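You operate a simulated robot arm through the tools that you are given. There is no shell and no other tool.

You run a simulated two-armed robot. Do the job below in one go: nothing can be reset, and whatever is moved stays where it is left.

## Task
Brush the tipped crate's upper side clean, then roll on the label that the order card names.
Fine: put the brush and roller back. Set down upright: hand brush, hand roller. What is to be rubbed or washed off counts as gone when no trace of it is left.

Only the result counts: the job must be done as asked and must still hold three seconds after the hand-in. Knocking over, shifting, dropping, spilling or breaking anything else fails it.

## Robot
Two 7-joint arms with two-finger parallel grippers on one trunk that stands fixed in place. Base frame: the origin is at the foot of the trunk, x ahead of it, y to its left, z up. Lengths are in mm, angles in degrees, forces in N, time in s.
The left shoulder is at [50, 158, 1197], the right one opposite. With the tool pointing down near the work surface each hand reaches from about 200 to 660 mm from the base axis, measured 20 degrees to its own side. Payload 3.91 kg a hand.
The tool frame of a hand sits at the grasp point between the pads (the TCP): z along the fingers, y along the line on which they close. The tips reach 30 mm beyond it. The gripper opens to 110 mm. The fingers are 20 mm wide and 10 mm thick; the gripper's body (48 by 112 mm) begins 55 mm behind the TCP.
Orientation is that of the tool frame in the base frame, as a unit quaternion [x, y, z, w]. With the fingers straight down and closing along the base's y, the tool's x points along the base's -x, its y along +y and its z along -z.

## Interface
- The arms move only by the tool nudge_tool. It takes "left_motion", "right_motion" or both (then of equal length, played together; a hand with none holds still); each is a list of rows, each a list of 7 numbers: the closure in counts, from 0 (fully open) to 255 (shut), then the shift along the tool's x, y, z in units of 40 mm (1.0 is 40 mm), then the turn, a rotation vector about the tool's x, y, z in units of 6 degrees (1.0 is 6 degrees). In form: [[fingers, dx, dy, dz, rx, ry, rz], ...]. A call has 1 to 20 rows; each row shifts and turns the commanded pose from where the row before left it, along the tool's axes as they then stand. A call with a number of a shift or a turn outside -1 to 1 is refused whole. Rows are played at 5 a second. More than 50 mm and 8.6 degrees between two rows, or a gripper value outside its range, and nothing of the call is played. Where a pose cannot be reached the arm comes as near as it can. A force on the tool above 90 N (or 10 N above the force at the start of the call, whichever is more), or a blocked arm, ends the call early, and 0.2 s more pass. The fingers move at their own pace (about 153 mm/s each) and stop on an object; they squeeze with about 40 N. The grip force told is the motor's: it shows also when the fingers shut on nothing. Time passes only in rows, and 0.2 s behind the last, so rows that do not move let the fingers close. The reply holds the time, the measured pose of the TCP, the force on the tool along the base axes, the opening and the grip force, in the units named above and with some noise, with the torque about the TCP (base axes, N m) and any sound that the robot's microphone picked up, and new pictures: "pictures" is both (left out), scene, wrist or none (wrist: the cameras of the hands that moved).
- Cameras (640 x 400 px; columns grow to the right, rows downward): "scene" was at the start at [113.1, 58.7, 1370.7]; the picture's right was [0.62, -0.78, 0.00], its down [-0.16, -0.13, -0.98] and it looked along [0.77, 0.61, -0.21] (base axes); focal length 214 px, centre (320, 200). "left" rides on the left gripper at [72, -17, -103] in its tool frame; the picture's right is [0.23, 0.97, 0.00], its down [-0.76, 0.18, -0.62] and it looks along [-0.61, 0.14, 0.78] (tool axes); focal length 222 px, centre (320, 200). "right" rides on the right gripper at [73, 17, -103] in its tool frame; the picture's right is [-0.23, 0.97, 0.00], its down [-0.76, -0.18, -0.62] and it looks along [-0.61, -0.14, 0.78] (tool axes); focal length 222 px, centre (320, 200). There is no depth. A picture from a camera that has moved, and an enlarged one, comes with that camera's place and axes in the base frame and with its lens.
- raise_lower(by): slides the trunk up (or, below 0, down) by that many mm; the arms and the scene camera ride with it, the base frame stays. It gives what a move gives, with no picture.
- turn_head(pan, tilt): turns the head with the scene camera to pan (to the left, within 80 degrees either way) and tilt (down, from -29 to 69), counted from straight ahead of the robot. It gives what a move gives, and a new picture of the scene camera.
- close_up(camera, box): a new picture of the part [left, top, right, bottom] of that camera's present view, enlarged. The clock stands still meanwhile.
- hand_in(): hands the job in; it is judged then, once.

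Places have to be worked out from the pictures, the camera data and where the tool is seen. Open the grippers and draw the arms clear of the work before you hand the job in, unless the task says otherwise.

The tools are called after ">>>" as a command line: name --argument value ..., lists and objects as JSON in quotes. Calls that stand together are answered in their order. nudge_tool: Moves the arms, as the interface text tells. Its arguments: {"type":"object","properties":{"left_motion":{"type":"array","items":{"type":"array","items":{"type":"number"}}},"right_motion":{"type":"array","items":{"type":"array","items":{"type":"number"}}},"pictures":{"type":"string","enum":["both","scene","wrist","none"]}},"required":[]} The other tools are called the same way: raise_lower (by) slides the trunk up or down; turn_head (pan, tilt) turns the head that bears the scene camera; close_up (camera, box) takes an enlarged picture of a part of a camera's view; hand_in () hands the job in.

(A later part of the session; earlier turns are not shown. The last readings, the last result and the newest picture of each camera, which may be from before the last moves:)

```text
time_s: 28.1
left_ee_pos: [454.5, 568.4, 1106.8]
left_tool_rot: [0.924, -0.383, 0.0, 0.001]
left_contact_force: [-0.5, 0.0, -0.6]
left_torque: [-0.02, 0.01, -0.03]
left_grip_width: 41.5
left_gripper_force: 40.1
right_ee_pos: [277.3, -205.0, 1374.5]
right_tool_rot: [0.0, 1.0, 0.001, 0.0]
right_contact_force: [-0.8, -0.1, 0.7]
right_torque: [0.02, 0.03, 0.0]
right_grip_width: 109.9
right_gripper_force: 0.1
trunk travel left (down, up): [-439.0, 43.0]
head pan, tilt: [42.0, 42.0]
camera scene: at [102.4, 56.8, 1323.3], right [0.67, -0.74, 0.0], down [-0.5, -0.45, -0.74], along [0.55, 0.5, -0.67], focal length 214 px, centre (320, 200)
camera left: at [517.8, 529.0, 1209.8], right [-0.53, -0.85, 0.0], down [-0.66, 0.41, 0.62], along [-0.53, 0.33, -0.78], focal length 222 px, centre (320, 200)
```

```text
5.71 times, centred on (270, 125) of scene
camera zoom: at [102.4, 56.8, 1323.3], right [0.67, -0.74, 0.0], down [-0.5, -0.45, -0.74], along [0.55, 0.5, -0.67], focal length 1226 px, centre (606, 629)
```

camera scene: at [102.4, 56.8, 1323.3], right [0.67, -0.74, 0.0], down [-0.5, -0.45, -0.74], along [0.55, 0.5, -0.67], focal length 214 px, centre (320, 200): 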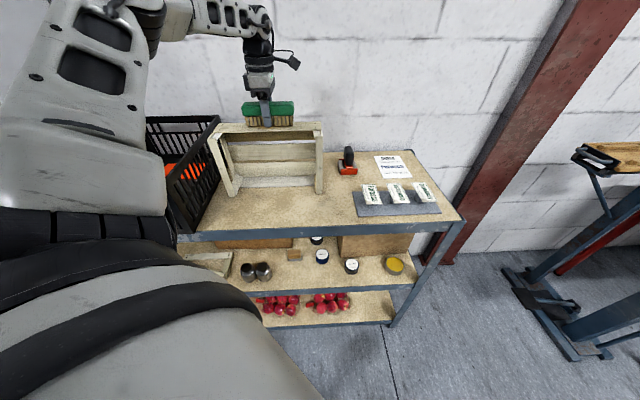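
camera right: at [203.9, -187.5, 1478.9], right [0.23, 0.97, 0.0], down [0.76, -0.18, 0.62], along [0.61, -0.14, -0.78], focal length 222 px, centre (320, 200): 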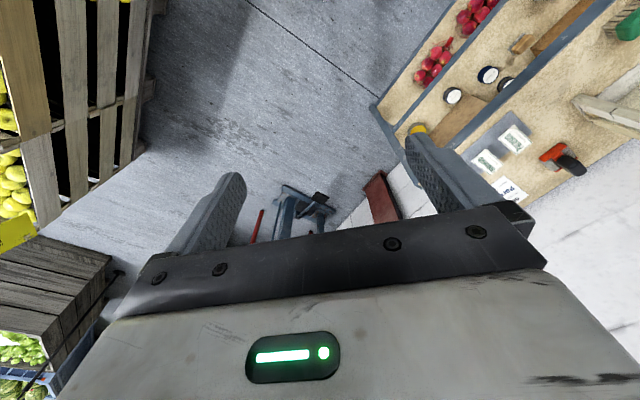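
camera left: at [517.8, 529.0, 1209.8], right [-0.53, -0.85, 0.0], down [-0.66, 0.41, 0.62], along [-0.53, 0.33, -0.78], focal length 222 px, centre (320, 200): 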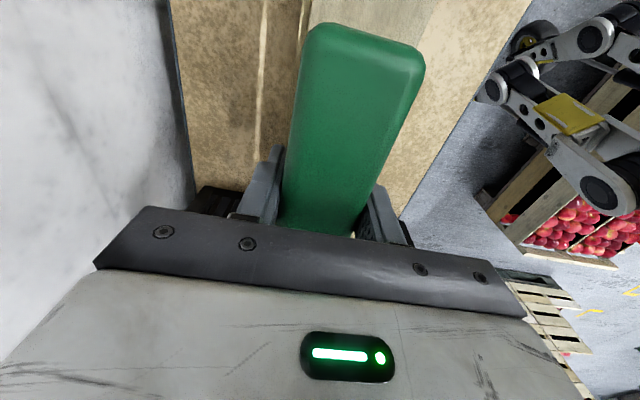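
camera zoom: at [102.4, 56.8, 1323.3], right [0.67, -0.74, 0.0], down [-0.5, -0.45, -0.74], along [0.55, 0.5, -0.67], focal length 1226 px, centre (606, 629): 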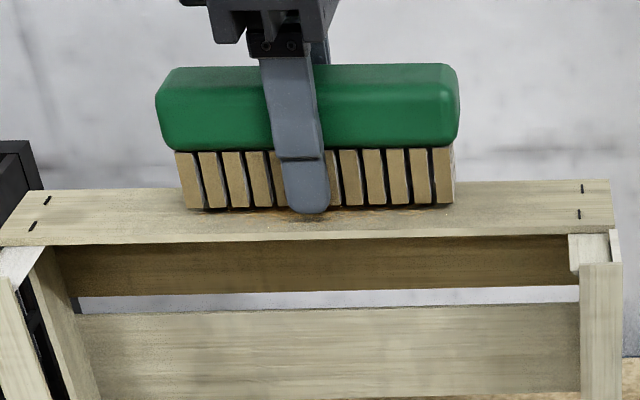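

No contact yet at TCP z 1107. I go down in further small steps.

>>> nudge_tool --left_motion '[[255, 0, 0, 0.05, 0, 0, 0], [255, 0, 0, 0.05, 0, 0, 0], [255, 0, 0, 0, 0, 0, 0]]' --pictures "none"

>>> nudge_tool --left_motion '[[255, 0, 0, 0.04, 0, 0, 0], [255, 0, 0, 0, 0, 0, 0]]' --pictures "none"

>>> nudge_tool --left_motion '[[255, 0, 0, 0.03, 0, 0, 0], [255, 0, 0, 0, 0, 0, 0]]' --pictures "none"

>>> close_up --camera "scene" --box '[220, 90, 320, 160]'

```text
time_s: 28.9
left_ee_pos: [454.2, 567.6, 1102.0]
left_tool_rot: [0.924, -0.383, 0.001, 0.0]
left_contact_force: [0.2, -0.2, -0.7]
left_torque: [-0.05, 0.0, -0.01]
left_grip_width: 41.4
left_gripper_force: 40.0
right_ee_pos: [277.0, -204.4, 1374.8]
right_tool_rot: [0.0, 1.0, 0.001, -0.001]
right_contact_force: [-1.2, 0.6, -0.1]
right_torque: [0.01, -0.01, 0.01]
right_grip_width: 110.1
right_gripper_force: 0.1
trunk travel left (down, up): [-439.0, 43.0]
head pan, tilt: [42.0, 42.0]
```

```text
time_s: 29.4
left_ee_pos: [454.3, 568.8, 1101.2]
left_tool_rot: [0.923, -0.384, 0.002, -0.001]
left_contact_force: [1.3, 0.2, 1.2]
left_torque: [-0.09, -0.05, 0.05]
left_grip_width: 41.4
left_gripper_force: 40.2
right_ee_pos: [275.1, -203.6, 1375.6]
right_tool_rot: [-0.001, 1.0, 0.001, 0.0]
right_contact_force: [-0.1, -0.1, 0.3]
right_torque: [0.0, 0.01, 0.0]
right_grip_width: 109.8
right_gripper_force: 0.0
trunk travel left (down, up): [-439.0, 43.0]
head pan, tilt: [42.0, 42.0]
```

```text
time_s: 30.1
left_ee_pos: [453.8, 567.1, 1100.6]
left_tool_rot: [0.924, -0.382, 0.003, -0.001]
left_contact_force: [0.7, 2.4, 8.6]
left_torque: [-0.04, 0.12, -0.01]
left_grip_width: 41.6
left_gripper_force: 39.9
right_ee_pos: [276.1, -206.2, 1375.3]
right_tool_rot: [0.0, 1.0, 0.001, 0.001]
right_contact_force: [-0.8, 0.1, 0.2]
right_torque: [0.03, -0.03, -0.03]
right_grip_width: 109.9
right_gripper_force: 0.1
trunk travel left (down, up): [-439.0, 43.0]
head pan, tilt: [42.0, 42.0]
```

```text
5.71 times, centred on (270, 125) of scene
camera zoom: at [101.7, 56.1, 1323.5], right [0.67, -0.74, 0.0], down [-0.5, -0.45, -0.74], along [0.55, 0.5, -0.67], focal length 1226 px, centre (606, 629)
```

zoom: 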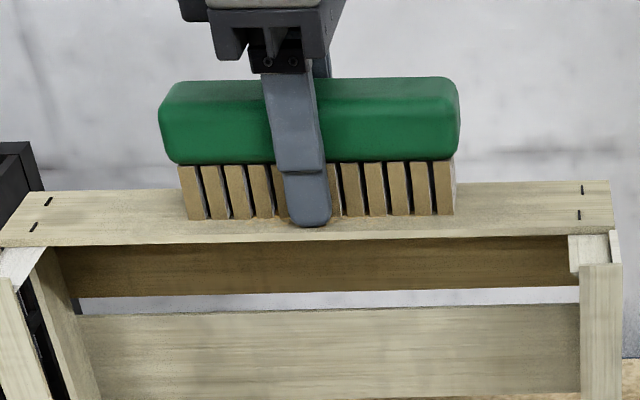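

Contact: about 8.6 N up at TCP z 1100.6, so the board's top is at z≈1064. The bristle field seems only about 20 mm wide, so several lanes will be needed; I do the first strokes along the board in the middle lane.

>>> nudge_tool --left_motion '[[255, 0.3, 0, 0, 0, 0, 0], [255, 0.6, 0, 0, 0, 0, 0], [255, -0.5, 0, 0, 0, 0, 0], [255, -0.8, 0, 0, 0, 0, 0], [255, -0.5, 0, 0, 0, 0, 0], [255, 0.4, 0, 0, 0, 0, 0], [255, 0.5, 0, 0, 0, 0, 0], [255, 0, 0, 0, 0, 0, 0]]'

>>> close_up --camera "scene" --box '[200, 90, 340, 180]'

```text
time_s: 31.9
left_ee_pos: [454.3, 567.1, 1099.5]
left_tool_rot: [0.924, -0.383, 0.002, 0.0]
left_contact_force: [-0.1, -0.2, 1.1]
left_torque: [-0.06, -0.05, 0.01]
left_grip_width: 41.6
left_gripper_force: 40.1
right_ee_pos: [275.7, -203.7, 1375.5]
right_tool_rot: [-0.001, 1.0, 0.001, 0.001]
right_contact_force: [0.0, 0.8, -1.0]
right_torque: [-0.01, 0.0, -0.01]
right_grip_width: 110.0
right_gripper_force: 0.0
trunk travel left (down, up): [-439.0, 43.0]
head pan, tilt: [42.0, 42.0]
camera scene: at [102.1, 56.6, 1323.3], right [0.67, -0.74, 0.0], down [-0.5, -0.45, -0.74], along [0.55, 0.5, -0.67], focal length 214 px, centre (320, 200)
camera left: at [517.9, 528.2, 1204.1], right [-0.53, -0.85, 0.0], down [-0.66, 0.41, 0.62], along [-0.53, 0.33, -0.78], focal length 222 px, centre (320, 200)
```

scene: 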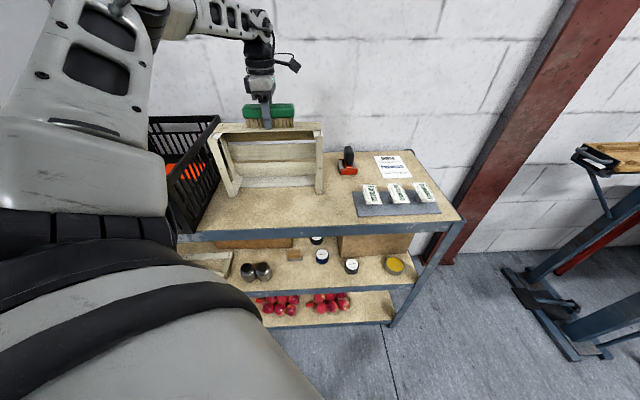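
left: 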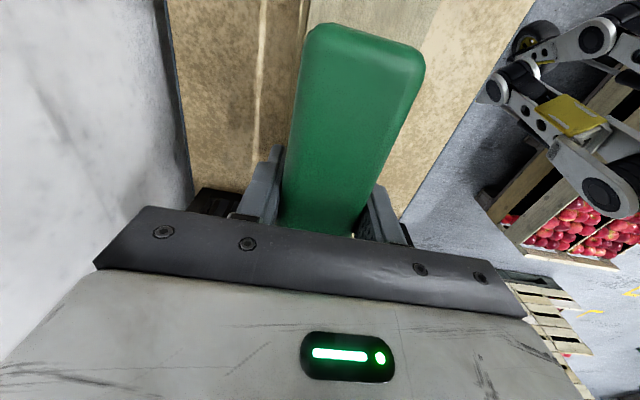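

```text
4.44 times, centred on (270, 135) of scene
camera zoom: at [102.1, 56.6, 1323.3], right [0.67, -0.74, 0.0], down [-0.5, -0.45, -0.74], along [0.55, 0.5, -0.67], focal length 953 px, centre (542, 489)
```

zoom: 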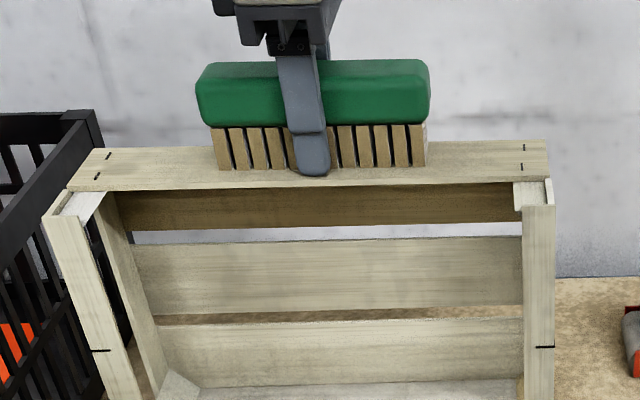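

The force fell to about 1 N as the brush settled, and the crate has not moved. I press 1.2 mm more and brush lanes stepping toward the front edge.

>>> nudge_tool --left_motion '[[255, 0, 0, 0.03, 0, 0, 0], [255, 0.75, 0, 0, 0, 0, 0], [255, -0.75, 0, 0, 0, 0, 0], [255, -0.75, 0.1, 0, 0, 0, 0], [255, 0.75, 0.1, 0, 0, 0, 0], [255, 0.75, 0, 0, 0, 0, 0], [255, -0.75, 0.2, 0, 0, 0, 0], [255, -0.75, 0, 0, 0, 0, 0], [255, 0.75, 0.2, 0, 0, 0, 0], [255, 0.75, 0, 0, 0, 0, 0], [255, -0.75, 0, 0, 0, 0, 0], [255, -0.75, 0, 0, 0, 0, 0], [255, 0.75, 0, 0, 0, 0, 0], [255, 0, 0, 0, 0, 0, 0]]'

>>> close_up --camera "scene" --box '[200, 90, 340, 180]'

```text
time_s: 34.9
left_ee_pos: [435.1, 548.7, 1100.3]
left_tool_rot: [0.924, -0.383, 0.001, -0.002]
left_contact_force: [-3.4, 6.3, 21.2]
left_torque: [-0.19, -0.09, 0.1]
left_grip_width: 41.3
left_gripper_force: 40.3
right_ee_pos: [274.0, -206.5, 1376.5]
right_tool_rot: [0.0, 1.0, 0.001, 0.002]
right_contact_force: [-0.6, 1.1, -0.2]
right_torque: [0.03, 0.02, 0.0]
right_grip_width: 110.1
right_gripper_force: 0.1
trunk travel left (down, up): [-439.0, 43.0]
head pan, tilt: [42.0, 42.0]
camera scene: at [100.2, 55.4, 1323.7], right [0.67, -0.74, 0.0], down [-0.5, -0.45, -0.74], along [0.55, 0.5, -0.67], focal length 214 px, centre (320, 200)
camera left: at [499.4, 510.6, 1203.7], right [-0.53, -0.85, 0.0], down [-0.67, 0.41, 0.62], along [-0.53, 0.33, -0.78], focal length 222 px, centre (320, 200)
```

scene: 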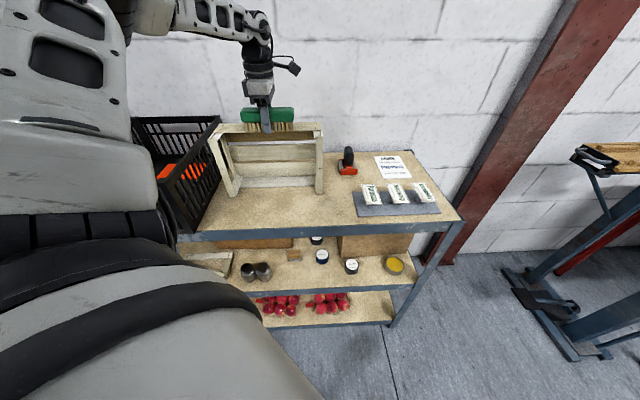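
left: 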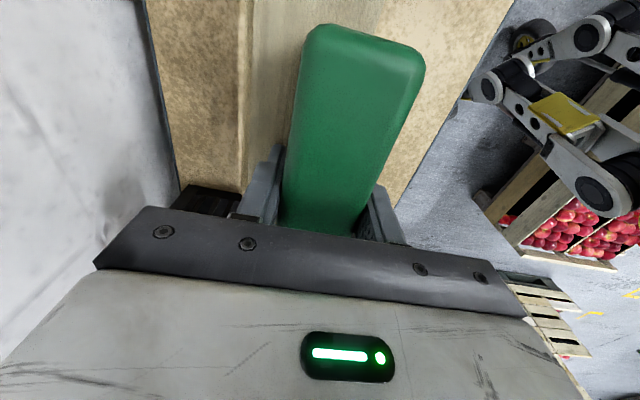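

```text
4.44 times, centred on (270, 135) of scene
camera zoom: at [100.2, 55.4, 1323.7], right [0.67, -0.74, 0.0], down [-0.5, -0.45, -0.74], along [0.55, 0.5, -0.67], focal length 953 px, centre (542, 489)
```

zoom: 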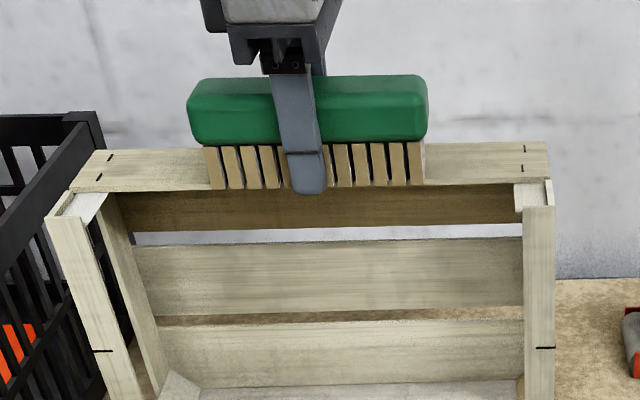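

The force is 21 N at the front edge lane, a bit much. I ease by 1.2 mm and brush lanes back to the middle, then check the force.

>>> nudge_tool --left_motion '[[255, 0, 0, -0.03, 0, 0, 0], [255, 0.75, -0.1, 0, 0, 0, 0], [255, -0.75, -0.1, 0, 0, 0, 0], [255, -0.75, 0, 0, 0, 0, 0], [255, 0.75, -0.2, 0, 0, 0, 0], [255, 0.75, 0, 0, 0, 0, 0], [255, -0.75, -0.2, 0, 0, 0, 0], [255, -0.75, 0, 0, 0, 0, 0], [255, 0.75, 0, 0, 0, 0, 0], [255, 0, 0, 0, 0, 0, 0]]' --pictures "none"

```text
time_s: 37.0
left_ee_pos: [453.9, 568.8, 1100.7]
left_tool_rot: [0.924, -0.382, 0.002, -0.002]
left_contact_force: [-1.7, 3.7, 11.4]
left_torque: [-0.18, 0.25, -0.05]
left_grip_width: 41.3
left_gripper_force: 40.1
right_ee_pos: [275.3, -205.0, 1375.5]
right_tool_rot: [-0.001, 1.0, 0.001, 0.001]
right_contact_force: [0.3, -0.2, 0.0]
right_torque: [0.01, 0.01, 0.0]
right_grip_width: 110.0
right_gripper_force: 0.1
trunk travel left (down, up): [-439.0, 43.0]
head pan, tilt: [42.0, 42.0]
```

The force is 11 N in the middle lane, which is fine. I go on with the lanes toward the back edge.

>>> nudge_tool --left_motion '[[255, 0.75, -0.1, 0, 0, 0, 0], [255, -0.75, -0.1, 0, 0, 0, 0], [255, -0.75, 0, 0, 0, 0, 0], [255, 0.75, -0.2, 0, 0, 0, 0], [255, 0.75, 0, 0, 0, 0, 0], [255, -0.75, -0.2, 0, 0, 0, 0], [255, -0.75, 0, 0, 0, 0, 0], [255, 0.75, 0, 0, 0, 0, 0], [255, 0.75, 0, 0, 0, 0, 0], [255, -0.75, 0, 0, 0, 0, 0], [255, 0, 0, 0, 0, 0, 0]]'

>>> close_up --camera "scene" --box '[200, 90, 340, 180]'

```text
time_s: 39.5
left_ee_pos: [471.0, 584.7, 1100.4]
left_tool_rot: [0.923, -0.384, 0.002, 0.0]
left_contact_force: [0.3, -0.9, -1.3]
left_torque: [-0.01, 0.02, -0.01]
left_grip_width: 41.3
left_gripper_force: 39.9
right_ee_pos: [276.3, -205.9, 1375.6]
right_tool_rot: [0.001, 1.0, 0.001, 0.0]
right_contact_force: [-0.3, 0.2, -0.3]
right_torque: [-0.01, -0.01, 0.02]
right_grip_width: 109.8
right_gripper_force: 0.1
trunk travel left (down, up): [-439.0, 43.0]
head pan, tilt: [42.0, 42.0]
camera scene: at [102.7, 56.5, 1323.3], right [0.67, -0.74, 0.0], down [-0.5, -0.45, -0.74], along [0.55, 0.5, -0.67], focal length 214 px, centre (320, 200)
camera left: at [534.1, 545.4, 1203.7], right [-0.53, -0.85, 0.0], down [-0.66, 0.41, 0.62], along [-0.53, 0.33, -0.78], focal length 222 px, centre (320, 200)
```

scene: 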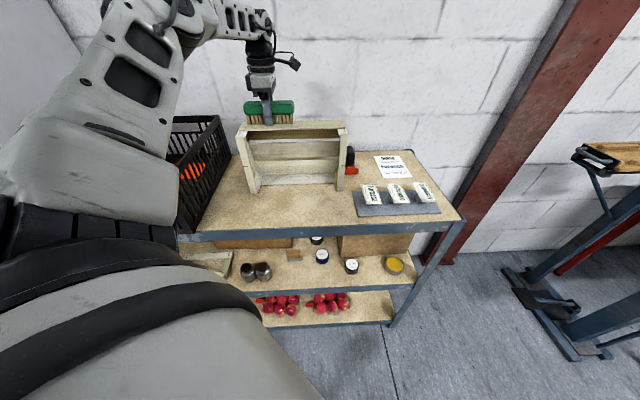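
left: 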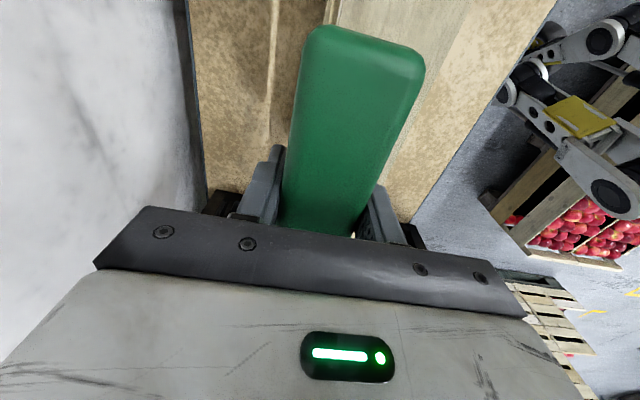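

```text
4.44 times, centred on (270, 135) of scene
camera zoom: at [102.7, 56.5, 1323.3], right [0.67, -0.74, 0.0], down [-0.5, -0.45, -0.74], along [0.55, 0.5, -0.67], focal length 953 px, centre (542, 489)
```

zoom: 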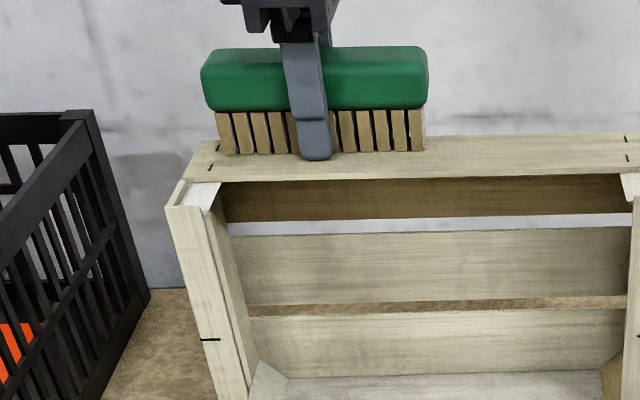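

The crate has been dragged about 70 mm to the right along its long axis during these strokes. I lift the brush straight up and look closely at the crate and roller.

>>> nudge_tool --left_motion '[[255, 0, 0, -0.3, 0, 0, 0], [255, 0, 0, -0.5, 0, 0, 0], [255, 0, 0, -0.5, 0, 0, 0], [255, 0, 0, -0.5, 0, 0, 0], [255, 0, 0, 0, 0, 0, 0]]'

>>> close_up --camera "scene" --box '[230, 110, 370, 200]'

>>> close_up --camera "scene" --box '[320, 135, 390, 190]'

```text
time_s: 40.6
left_ee_pos: [471.1, 585.9, 1172.4]
left_tool_rot: [0.924, -0.383, 0.001, 0.001]
left_contact_force: [-0.5, 0.7, -1.4]
left_torque: [0.02, 0.01, 0.0]
left_grip_width: 41.4
left_gripper_force: 40.2
right_ee_pos: [276.2, -203.8, 1375.6]
right_tool_rot: [0.0, 1.0, 0.001, 0.0]
right_contact_force: [-0.4, -0.7, -0.9]
right_torque: [-0.03, 0.0, -0.01]
right_grip_width: 110.0
right_gripper_force: 0.1
trunk travel left (down, up): [-439.0, 43.0]
head pan, tilt: [42.0, 42.0]
camera scene: at [102.3, 56.9, 1323.3], right [0.67, -0.74, 0.0], down [-0.5, -0.45, -0.74], along [0.55, 0.5, -0.67], focal length 214 px, centre (320, 200)
camera left: at [534.2, 546.9, 1275.4], right [-0.53, -0.85, 0.0], down [-0.66, 0.41, 0.62], along [-0.53, 0.33, -0.78], focal length 222 px, centre (320, 200)
```

scene: 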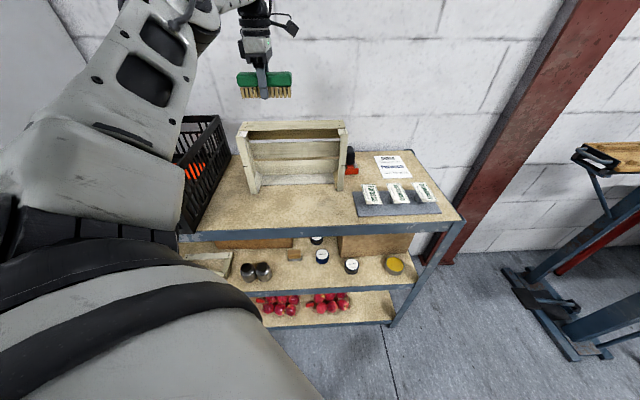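
left: 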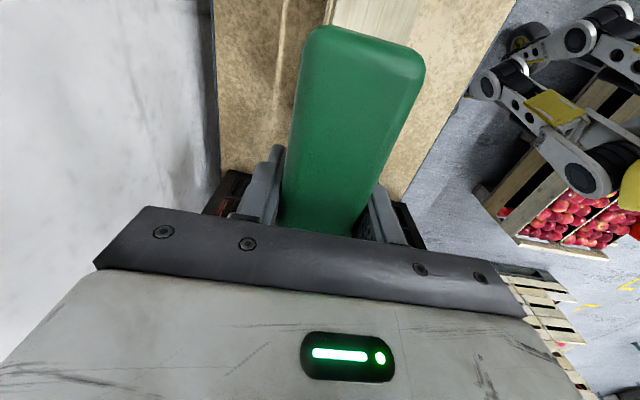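

```text
4.44 times, centred on (300, 155) of scene
camera zoom: at [102.3, 56.9, 1323.3], right [0.67, -0.74, 0.0], down [-0.5, -0.45, -0.74], along [0.55, 0.5, -0.67], focal length 953 px, centre (409, 400)
```

zoom: 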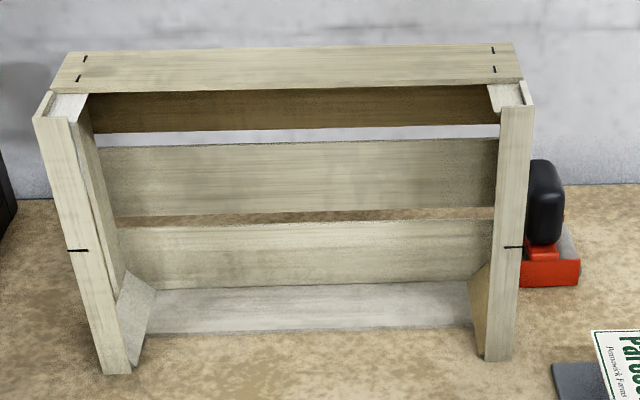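

```text
7.27 times, centred on (355, 162) of scene
camera zoom: at [102.3, 56.9, 1323.3], right [0.67, -0.74, 0.0], down [-0.5, -0.45, -0.74], along [0.55, 0.5, -0.67], focal length 1560 px, centre (66, 473)
```

zoom: 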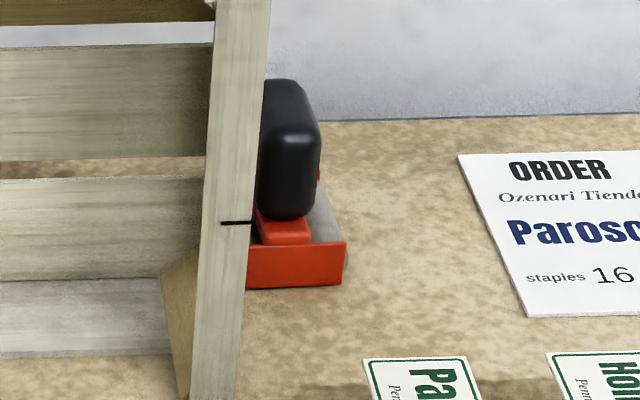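

The board looks clean everywhere in this view. I repeat the earlier close-up of the roller with the same frame to see whether the crate touched it.

>>> close_up --camera "scene" --box '[330, 135, 450, 225]'

>>> close_up --camera "scene" --box '[230, 115, 360, 145]'

```text
4.44 times, centred on (390, 180) of scene
camera zoom: at [102.3, 56.9, 1323.3], right [0.67, -0.74, 0.0], down [-0.5, -0.45, -0.74], along [0.55, 0.5, -0.67], focal length 953 px, centre (9, 289)
```

zoom: 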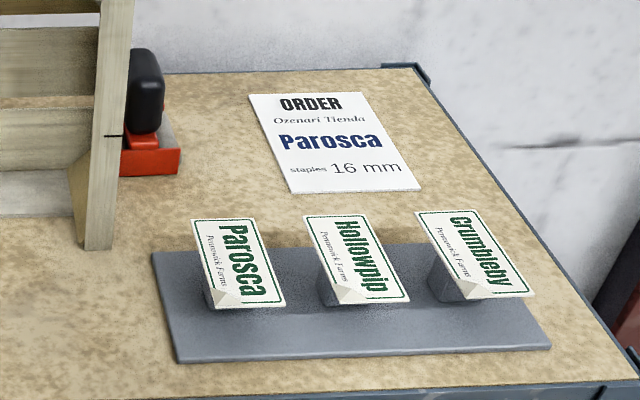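

```text
4.92 times, centred on (295, 130) of scene
camera zoom: at [102.3, 56.9, 1323.3], right [0.67, -0.74, 0.0], down [-0.5, -0.45, -0.74], along [0.55, 0.5, -0.67], focal length 1056 px, centre (443, 545)
```

zoom: 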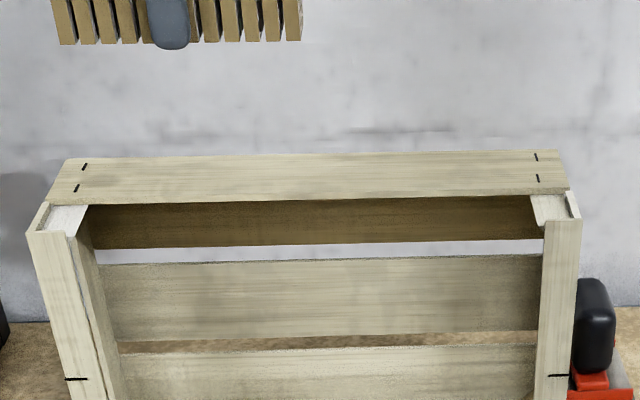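

The roller seems nudged only about 4 mm and stands upright; the other things are unmoved. Before putting the brush back I check the board with the wrist camera from in front of it.

>>> nudge_tool --left_motion '[[255, 0.4, 0.5, 0, 0, 0, 0], [255, 0.4, 0.8, 0, 0, 0, 0], [255, 0.4, 0.9, 0, 0, 0, 0], [255, 0.4, 0.9, 0, 0, 0, 0], [255, 0.4, 0.7, 0, 0, 0, 0], [255, 0, 0, 0, 0, 0, 0]]'

>>> close_up --camera "left" --box '[60, 0, 290, 160]'

```text
time_s: 42.0
left_ee_pos: [419.8, 419.6, 1172.2]
left_tool_rot: [0.924, -0.382, 0.001, 0.001]
left_contact_force: [0.9, -0.6, -1.5]
left_torque: [-0.01, -0.02, -0.01]
left_grip_width: 41.3
left_gripper_force: 39.8
right_ee_pos: [277.7, -205.5, 1375.0]
right_tool_rot: [0.0, 1.0, 0.001, -0.001]
right_contact_force: [-0.2, 0.6, -0.2]
right_torque: [0.0, 0.0, -0.04]
right_grip_width: 110.1
right_gripper_force: 0.0
trunk travel left (down, up): [-439.0, 43.0]
head pan, tilt: [42.0, 42.0]
camera scene: at [102.3, 57.0, 1323.3], right [0.67, -0.74, 0.0], down [-0.5, -0.45, -0.74], along [0.55, 0.5, -0.67], focal length 214 px, centre (320, 200)
camera left: at [482.9, 381.2, 1276.1], right [-0.53, -0.85, 0.0], down [-0.67, 0.41, 0.62], along [-0.53, 0.33, -0.78], focal length 222 px, centre (320, 200)
```

scene: 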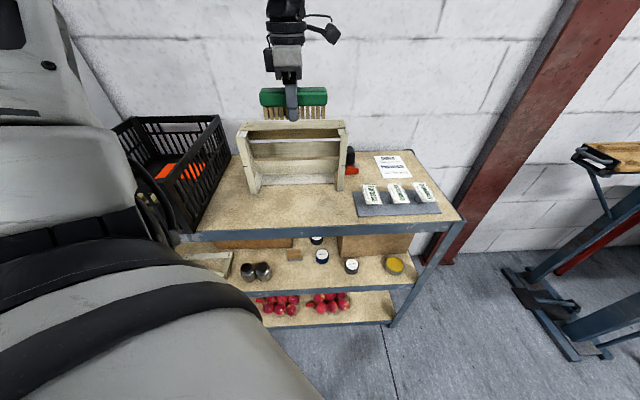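
left: 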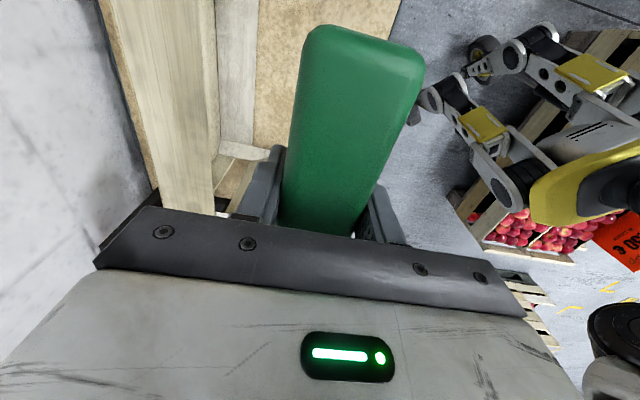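

```text
2.50 times, centred on (175, 80) of left
camera zoom: at [482.9, 381.2, 1276.1], right [-0.53, -0.85, 0.0], down [-0.67, 0.41, 0.62], along [-0.53, 0.33, -0.78], focal length 555 px, centre (682, 500)
```

zoom: 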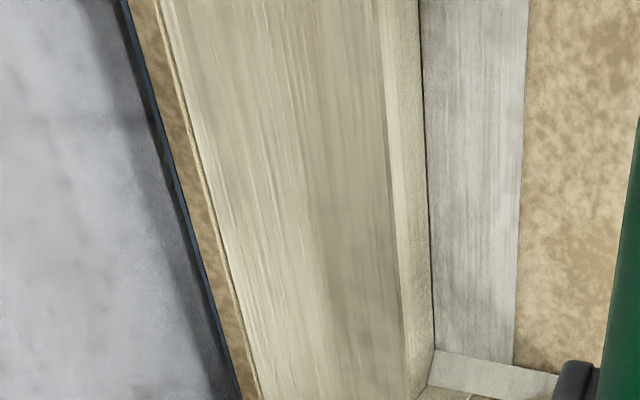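

The board's whole surface is clean. I carry the brush back to its home at (317, 465), restore its yaw, and lower it to just above the bench.

>>> nudge_tool --left_motion '[[255, -0.65, 0.256, 0, 0, 0, 0.63], [255, -0.65, 0.256, 0, 0, 0, 0], [255, -0.65, 0.256, 0, 0, 0, 0], [255, -0.66, 0.256, 0, 0, 0, 0], [255, 0, 0, 0, 0, 0, 0]]' --pictures "none"

```text
time_s: 43.2
left_ee_pos: [319.1, 470.8, 1171.8]
left_tool_rot: [0.911, -0.413, 0.0, 0.0]
left_contact_force: [-0.4, 0.5, -1.9]
left_torque: [0.01, 0.02, 0.0]
left_grip_width: 41.4
left_gripper_force: 39.7
right_ee_pos: [276.7, -204.7, 1375.3]
right_tool_rot: [-0.001, 1.0, 0.0, 0.001]
right_contact_force: [1.0, -0.1, 0.0]
right_torque: [-0.04, 0.0, 0.02]
right_grip_width: 110.3
right_gripper_force: 0.1
trunk travel left (down, up): [-439.0, 43.0]
head pan, tilt: [42.0, 42.0]
```

I correct the last few mm sideways and lower the brush to about 5 mm above the bench.

>>> nudge_tool --left_motion '[[255, 0.08, 0.147, 0, 0, 0, 0], [255, 0, 0, 0.5, 0, 0, 0], [255, 0, 0, 0.9, 0, 0, 0], [255, 0, 0, 0.9, 0, 0, 0], [255, 0, 0, 0.9, 0, 0, 0], [255, 0, 0, 0.9, 0, 0, 0], [255, 0, 0, 0.9, 0, 0, 0], [255, 0, 0, 0.9, 0, 0, 0], [255, 0, 0, 0.5, 0, 0, 0], [255, 0, 0, 0.25, 0, 0, 0], [255, 0, 0, 0, 0, 0, 0]]'

>>> close_up --camera "scene" --box '[220, 180, 310, 240]'

```text
time_s: 45.6
left_ee_pos: [318.5, 465.9, 905.4]
left_tool_rot: [0.911, -0.413, 0.001, 0.001]
left_contact_force: [-0.8, 0.3, -1.8]
left_torque: [-0.02, -0.02, -0.01]
left_grip_width: 41.3
left_gripper_force: 40.3
right_ee_pos: [275.7, -203.8, 1375.8]
right_tool_rot: [-0.001, 1.0, 0.001, 0.0]
right_contact_force: [0.4, -0.5, 0.8]
right_torque: [-0.03, -0.02, 0.02]
right_grip_width: 110.1
right_gripper_force: 0.1
trunk travel left (down, up): [-439.0, 43.0]
head pan, tilt: [42.0, 42.0]
camera scene: at [102.3, 56.7, 1323.3], right [0.67, -0.74, 0.0], down [-0.5, -0.45, -0.74], along [0.55, 0.5, -0.67], focal length 214 px, centre (320, 200)
camera left: at [378.6, 421.9, 1009.5], right [-0.58, -0.81, 0.0], down [-0.64, 0.46, 0.62], along [-0.51, 0.36, -0.78], focal length 222 px, centre (320, 200)
```

scene: 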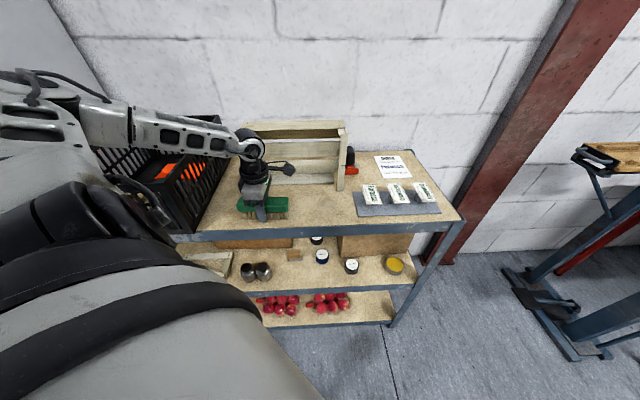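
left: 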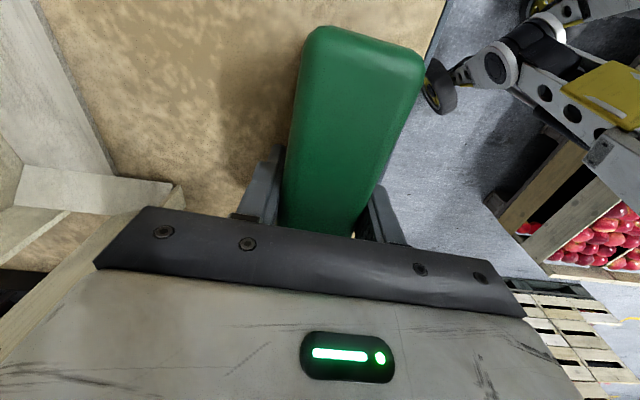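

```text
6.67 times, centred on (265, 210) of scene
camera zoom: at [102.3, 56.7, 1323.3], right [0.67, -0.74, 0.0], down [-0.5, -0.45, -0.74], along [0.55, 0.5, -0.67], focal length 1430 px, centre (687, 133)
```

zoom: 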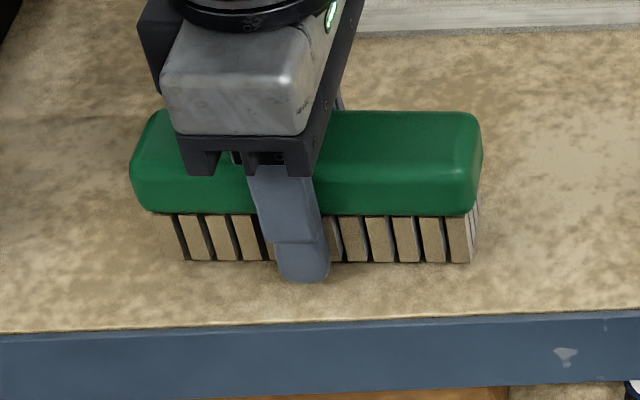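

The brush hovers about 4 mm above the bench. I lower it until the force shows contact.

>>> nudge_tool --left_motion '[[255, 0, 0, 0.06, 0, 0, 0], [255, 0, 0, 0.04, 0, 0, 0], [255, 0, 0, 0, 0, 0, 0]]' --pictures "none"

>>> nudge_tool --left_motion '[[255, 0, 0, 0.02, 0, 0, 0], [255, 0, 0, 0, 0, 0, 0]]' --pictures "none"

```text
time_s: 46.5
left_ee_pos: [318.3, 464.4, 901.6]
left_tool_rot: [0.911, -0.412, 0.0, 0.001]
left_contact_force: [0.8, -0.3, -2.0]
left_torque: [0.03, 0.0, -0.01]
left_grip_width: 41.5
left_gripper_force: 39.3
right_ee_pos: [276.2, -204.8, 1375.2]
right_tool_rot: [0.0, 1.0, 0.0, 0.0]
right_contact_force: [-0.1, 0.0, -0.2]
right_torque: [-0.03, 0.01, 0.0]
right_grip_width: 110.0
right_gripper_force: 0.0
trunk travel left (down, up): [-439.0, 43.0]
head pan, tilt: [42.0, 42.0]
```

```text
time_s: 47.0
left_ee_pos: [318.0, 464.4, 901.2]
left_tool_rot: [0.911, -0.413, 0.001, 0.001]
left_contact_force: [0.3, 0.6, -1.3]
left_torque: [-0.02, -0.03, -0.01]
left_grip_width: 41.3
left_gripper_force: 39.7
right_ee_pos: [276.2, -205.5, 1375.4]
right_tool_rot: [0.0, 1.0, 0.001, 0.0]
right_contact_force: [-1.1, 0.0, -0.1]
right_torque: [-0.03, 0.01, -0.01]
right_grip_width: 110.3
right_gripper_force: 0.0
trunk travel left (down, up): [-439.0, 43.0]
head pan, tilt: [42.0, 42.0]
```

No contact yet at 901.2. I lower a little further in 0.8 mm steps.

>>> nudge_tool --left_motion '[[255, 0, 0, 0.03, 0, 0, 0], [255, 0, 0, 0, 0, 0, 0]]' --pictures "none"

>>> nudge_tool --left_motion '[[255, 0, 0, 0.02, 0, 0, 0], [255, 0, 0, 0, 0, 0, 0]]' --pictures "none"

```text
time_s: 47.6
left_ee_pos: [317.9, 464.9, 900.3]
left_tool_rot: [0.911, -0.413, 0.002, 0.001]
left_contact_force: [-0.2, -0.9, -0.7]
left_torque: [-0.03, 0.0, 0.02]
left_grip_width: 41.3
left_gripper_force: 40.0
right_ee_pos: [276.1, -205.2, 1376.3]
right_tool_rot: [0.001, 1.0, 0.001, -0.001]
right_contact_force: [0.2, -0.9, 0.8]
right_torque: [0.0, 0.0, -0.02]
right_grip_width: 110.0
right_gripper_force: 0.1
trunk travel left (down, up): [-439.0, 43.0]
head pan, tilt: [42.0, 42.0]
```

```text
time_s: 48.2
left_ee_pos: [317.3, 465.7, 899.7]
left_tool_rot: [0.911, -0.413, 0.002, 0.0]
left_contact_force: [-1.6, 1.4, 6.6]
left_torque: [-0.04, 0.25, -0.1]
left_grip_width: 41.7
left_gripper_force: 40.3
right_ee_pos: [274.8, -206.1, 1374.4]
right_tool_rot: [0.0, 1.0, 0.001, 0.001]
right_contact_force: [0.9, 0.2, -0.4]
right_torque: [0.01, 0.0, -0.01]
right_grip_width: 110.1
right_gripper_force: 0.0
trunk travel left (down, up): [-439.0, 43.0]
head pan, tilt: [42.0, 42.0]
```

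Contact at 6.6 N, so the bristles stand on the bench. I open the fingers and rise slowly.

>>> nudge_tool --left_motion '[[0, 0, 0, 0, 0, 0, 0], [0, 0, 0, 0, 0, 0, 0], [0, 0, 0, 0, 0, 0, 0], [0, 0, 0, -0.5, 0, 0, 0], [0, 0, 0, -1, 0, 0, 0], [0, 0, 0, -1, 0, 0, 0], [0, 0, 0, -1, 0, 0, 0], [0, 0, 0, -1, 0, 0, 0], [0, 0, 0, -1, 0, 0, 0], [0, 0, 0, -1, 0, 0, 0], [0, 0, 0, 0, 0, 0, 0]]'

>>> close_up --camera "scene" --box '[220, 110, 400, 230]'

```text
time_s: 50.6
left_ee_pos: [315.0, 465.4, 1157.0]
left_tool_rot: [0.911, -0.413, 0.001, 0.001]
left_contact_force: [-0.1, -1.0, 1.0]
left_torque: [0.02, -0.01, -0.01]
left_grip_width: 110.0
left_gripper_force: 0.1
right_ee_pos: [275.8, -204.9, 1375.8]
right_tool_rot: [0.0, 1.0, 0.001, 0.0]
right_contact_force: [0.5, -0.6, 0.3]
right_torque: [-0.01, 0.01, 0.01]
right_grip_width: 110.0
right_gripper_force: 0.0
trunk travel left (down, up): [-439.0, 43.0]
head pan, tilt: [42.0, 42.0]
camera scene: at [102.3, 56.8, 1323.3], right [0.67, -0.74, 0.0], down [-0.5, -0.45, -0.74], along [0.55, 0.5, -0.67], focal length 214 px, centre (320, 200)
camera left: at [374.9, 422.4, 1261.5], right [-0.58, -0.81, 0.0], down [-0.64, 0.46, 0.62], along [-0.51, 0.36, -0.78], focal length 222 px, centre (320, 200)
```

scene: 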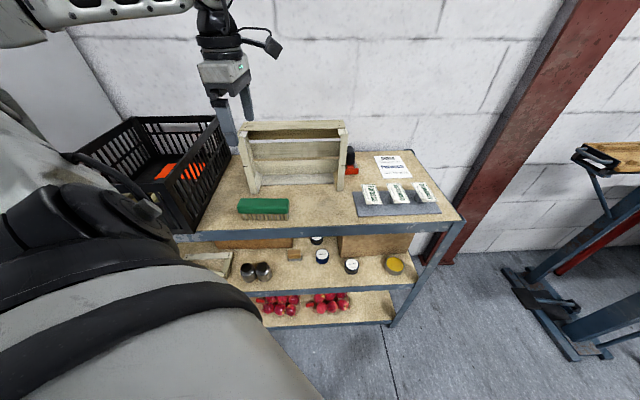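
left: 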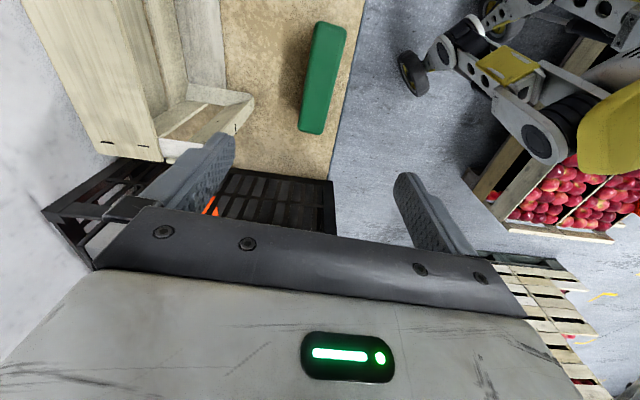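

```text
3.33 times, centred on (310, 170) of scene
camera zoom: at [102.3, 56.8, 1323.3], right [0.67, -0.74, 0.0], down [-0.5, -0.45, -0.74], along [0.55, 0.5, -0.67], focal length 715 px, centre (353, 300)
```

zoom: 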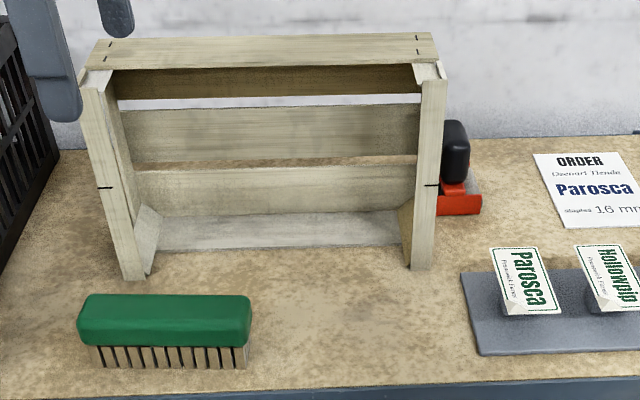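

The brush stands upright at its home again. Now I turn the hand by 86° so that it can straddle the crate's right end panel and slide the crate back to where it stood.

>>> nudge_tool --left_motion '[[0, 0, 0, 0, 0, 0, 0.96], [0, 0, 0, 0, 0, 0, 0.96], [0, 0, 0, 0, 0, 0, 0.96], [0, 0, 0, 0, 0, 0, 0.96], [0, 0, 0, 0, 0, 0, 0.96], [0, 0, 0, 0, 0, 0, 0.96], [0, 0, 0, 0, 0, 0, 0.96], [0, 0, 0, 0, 0, 0, 0.96], [0, 0, 0, 0, 0, 0, 0.96], [0, 0, 0, 0, 0, 0, 0.96], [0, 0, 0, 0, 0, 0, 0.96], [0, 0, 0, 0, 0, 0, 0.96], [0, 0, 0, 0, 0, 0, 0.96], [0, 0, 0, 0, 0, 0, 0.96], [0, 0, 0, 0, 0, 0, 0.96], [0, 0, 0, 0, 0, 0, 0]]' --pictures "none"

>>> nudge_tool --left_motion '[[0, -0.3, -0.55, 0, 0, 0, 0], [0, -0.5, -0.93, 0, 0, 0, 0], [0, -0.5, -0.93, 0, 0, 0, 0], [0, -0.5, -0.93, 0, 0, 0, 0], [0, -0.5, -0.93, 0, 0, 0, 0], [0, -0.5, -0.93, 0, 0, 0, 0], [0, -0.375, -0.675, 0, 0, 0, 0], [0, 0, 0, 0, 0, 0, 0]]'

```text
time_s: 54.0
left_ee_pos: [317.4, 465.0, 1157.8]
left_tool_rot: [-0.38, 0.925, -0.001, 0.0]
left_contact_force: [0.9, -0.5, 0.9]
left_torque: [0.01, 0.0, 0.0]
left_grip_width: 110.1
left_gripper_force: 0.0
right_ee_pos: [275.7, -204.1, 1375.6]
right_tool_rot: [0.0, 1.0, 0.001, 0.0]
right_contact_force: [-0.1, 0.4, -0.4]
right_torque: [-0.03, -0.03, 0.01]
right_grip_width: 109.9
right_gripper_force: 0.0
trunk travel left (down, up): [-439.0, 43.0]
head pan, tilt: [42.0, 42.0]
```

```text
time_s: 55.9
left_ee_pos: [570.9, 387.1, 1160.5]
left_tool_rot: [-0.382, 0.924, -0.001, 0.001]
left_contact_force: [-0.2, 0.1, 0.4]
left_torque: [0.02, -0.02, -0.02]
left_grip_width: 110.0
left_gripper_force: 0.1
right_ee_pos: [274.9, -205.4, 1376.1]
right_tool_rot: [0.0, 1.0, 0.001, 0.001]
right_contact_force: [-0.1, -1.1, 0.0]
right_torque: [0.03, -0.03, -0.01]
right_grip_width: 110.1
right_gripper_force: 0.0
trunk travel left (down, up): [-439.0, 43.0]
head pan, tilt: [42.0, 42.0]
camera scene: at [101.5, 56.1, 1323.5], right [0.67, -0.74, 0.0], down [-0.5, -0.45, -0.74], along [0.55, 0.5, -0.67], focal length 214 px, centre (320, 200)
camera left: at [531.4, 324.0, 1263.1], right [-0.85, 0.53, 0.0], down [0.41, 0.66, 0.62], along [0.33, 0.53, -0.78], focal length 222 px, centre (320, 200)
```

scene: 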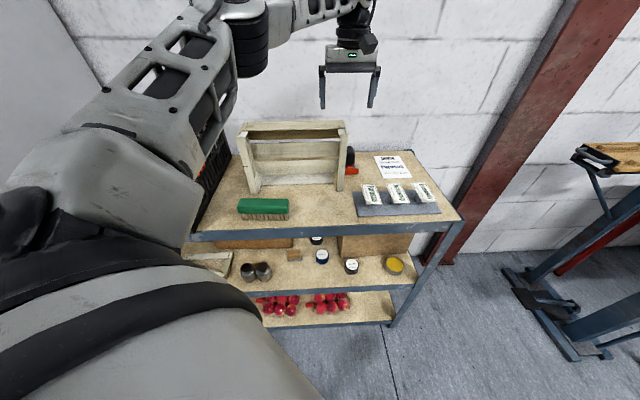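
left: 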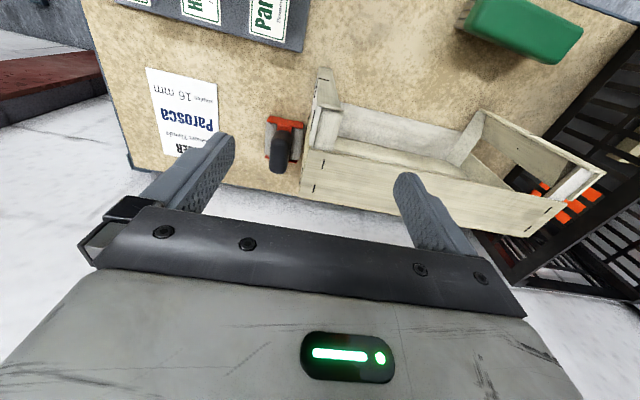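

From here the wrist camera sees the crate's right end, the roller, card and labels. I enlarge this to measure them.

>>> close_up --camera "left" --box '[240, 50, 400, 200]'

>>> close_up --camera "left" --box '[120, 0, 320, 130]'

>>> close_up --camera "left" --box '[300, 100, 640, 260]'

```text
2.67 times, centred on (320, 125) of left
camera zoom: at [531.4, 324.0, 1263.1], right [-0.85, 0.53, 0.0], down [0.41, 0.66, 0.62], along [0.33, 0.53, -0.78], focal length 592 px, centre (320, 400)
```

zoom: 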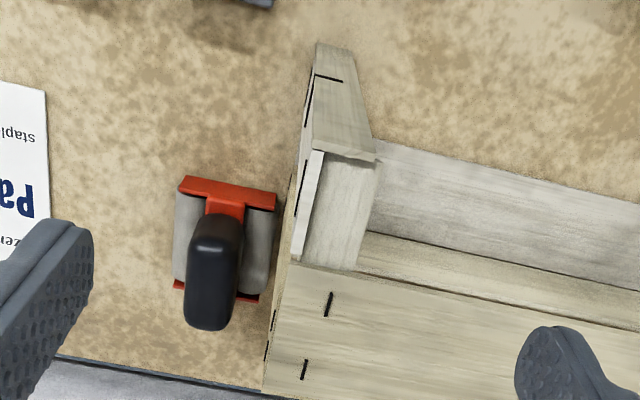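

```text
3.08 times, centred on (220, 65) of left
camera zoom: at [531.4, 324.0, 1263.1], right [-0.85, 0.53, 0.0], down [0.41, 0.66, 0.62], along [0.33, 0.53, -0.78], focal length 684 px, centre (628, 615)
```

zoom: 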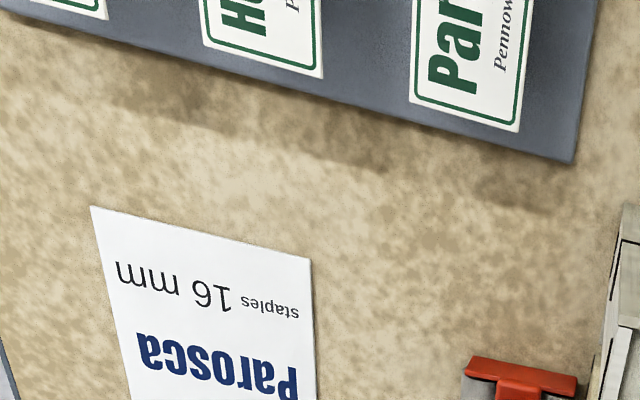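

```text
1.88 times, centred on (470, 180) of left
camera zoom: at [531.4, 324.0, 1263.1], right [-0.85, 0.53, 0.0], down [0.41, 0.66, 0.62], along [0.33, 0.53, -0.78], focal length 418 px, centre (38, 238)
```

zoom: 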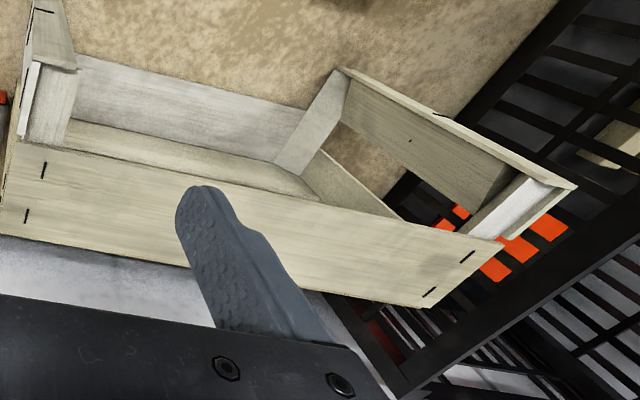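

The end panel is about 21 mm thick, with its middle at about (567, 390), top z≈1064. I shift 5 mm and lower the open fingers over its protruding front part.

>>> nudge_tool --left_motion '[[0, 0, 0.115, 0.5, 0, 0, 0], [0, 0, 0, 0.8, 0, 0, 0], [0, 0, 0, 0.8, 0, 0, 0], [0, 0, 0, 0.6, 0, 0, 0], [0, 0, 0, 0, 0, 0, 0]]'

>>> close_up --camera "scene" --box '[280, 80, 400, 190]'

```text
time_s: 57.0
left_ee_pos: [567.8, 388.9, 1050.6]
left_tool_rot: [-0.381, 0.925, -0.001, 0.001]
left_contact_force: [0.3, -0.3, 0.0]
left_torque: [-0.02, 0.0, 0.02]
left_grip_width: 110.1
left_gripper_force: 0.1
right_ee_pos: [276.0, -205.3, 1376.7]
right_tool_rot: [0.0, 1.0, 0.001, 0.0]
right_contact_force: [0.7, 0.8, 0.3]
right_torque: [0.0, 0.02, -0.01]
right_grip_width: 109.6
right_gripper_force: 0.1
trunk travel left (down, up): [-439.0, 43.0]
head pan, tilt: [42.0, 42.0]
camera scene: at [102.1, 56.6, 1323.4], right [0.67, -0.74, 0.0], down [-0.5, -0.45, -0.74], along [0.55, 0.5, -0.67], focal length 214 px, centre (320, 200)
camera left: at [529.0, 327.1, 1154.2], right [-0.85, 0.53, 0.0], down [0.41, 0.66, 0.62], along [0.33, 0.53, -0.78], focal length 222 px, centre (320, 200)
```

scene: 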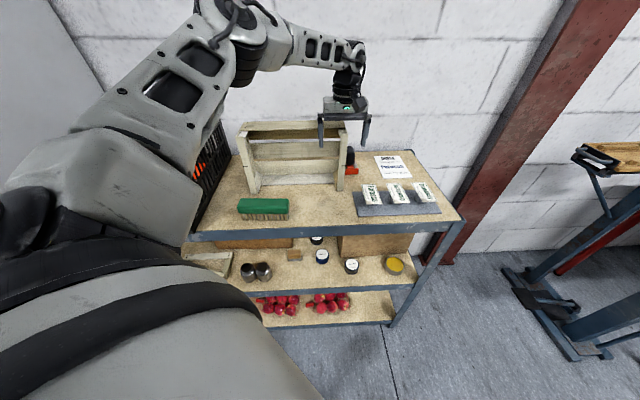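
left: 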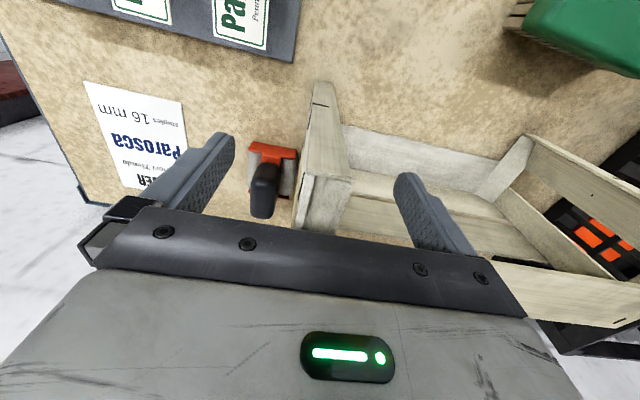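

```text
3.64 times, centred on (340, 135) of scene
camera zoom: at [102.1, 56.6, 1323.4], right [0.67, -0.74, 0.0], down [-0.5, -0.45, -0.74], along [0.55, 0.5, -0.67], focal length 780 px, centre (247, 436)
```

zoom: 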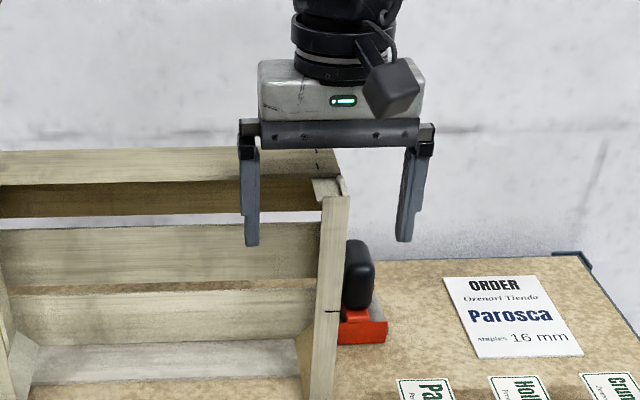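

The fingers straddle the panel. I go 10 mm lower and close on it.

>>> nudge_tool --left_motion '[[0, 0, 0, 0.25, 0, 0, 0], [0, 0, 0, 0, 0, 0, 0], [150, 0, 0, 0, 0, 0, 0], [200, 0, 0, 0, 0, 0, 0], [255, 0, 0, 0, 0, 0, 0], [255, 0, 0, 0, 0, 0, 0], [255, 0, 0, 0, 0, 0, 0]]'

```text
time_s: 58.6
left_ee_pos: [569.0, 389.4, 1040.7]
left_tool_rot: [-0.381, 0.924, -0.001, 0.0]
left_contact_force: [-1.1, 0.2, 0.6]
left_torque: [-0.13, -0.24, 0.06]
left_grip_width: 23.3
left_gripper_force: 40.0
right_ee_pos: [276.5, -203.6, 1375.5]
right_tool_rot: [0.0, 1.0, 0.001, 0.001]
right_contact_force: [0.5, -0.3, -0.3]
right_torque: [0.04, 0.0, 0.01]
right_grip_width: 110.2
right_gripper_force: 0.0
trunk travel left (down, up): [-439.0, 43.0]
head pan, tilt: [42.0, 42.0]
camera scene: at [102.2, 56.8, 1323.3], right [0.67, -0.74, 0.0], down [-0.5, -0.45, -0.74], along [0.55, 0.5, -0.67], focal length 214 px, centre (320, 200)
camera left: at [529.6, 327.1, 1144.6], right [-0.85, 0.53, 0.0], down [0.41, 0.66, 0.62], along [0.33, 0.53, -0.78], focal length 222 px, centre (320, 200)
```

scene: 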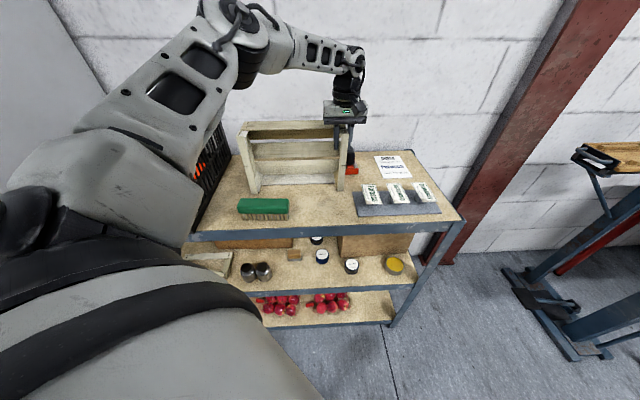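
left: 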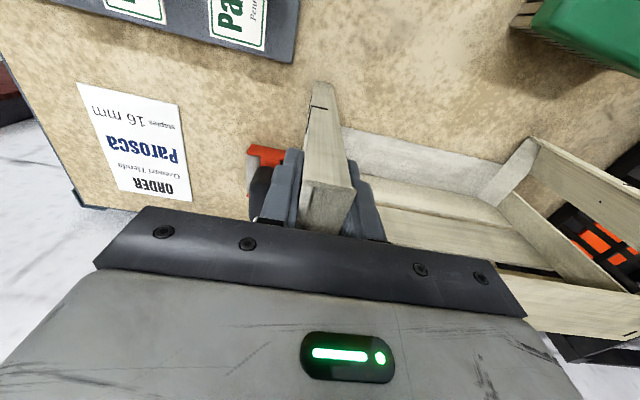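

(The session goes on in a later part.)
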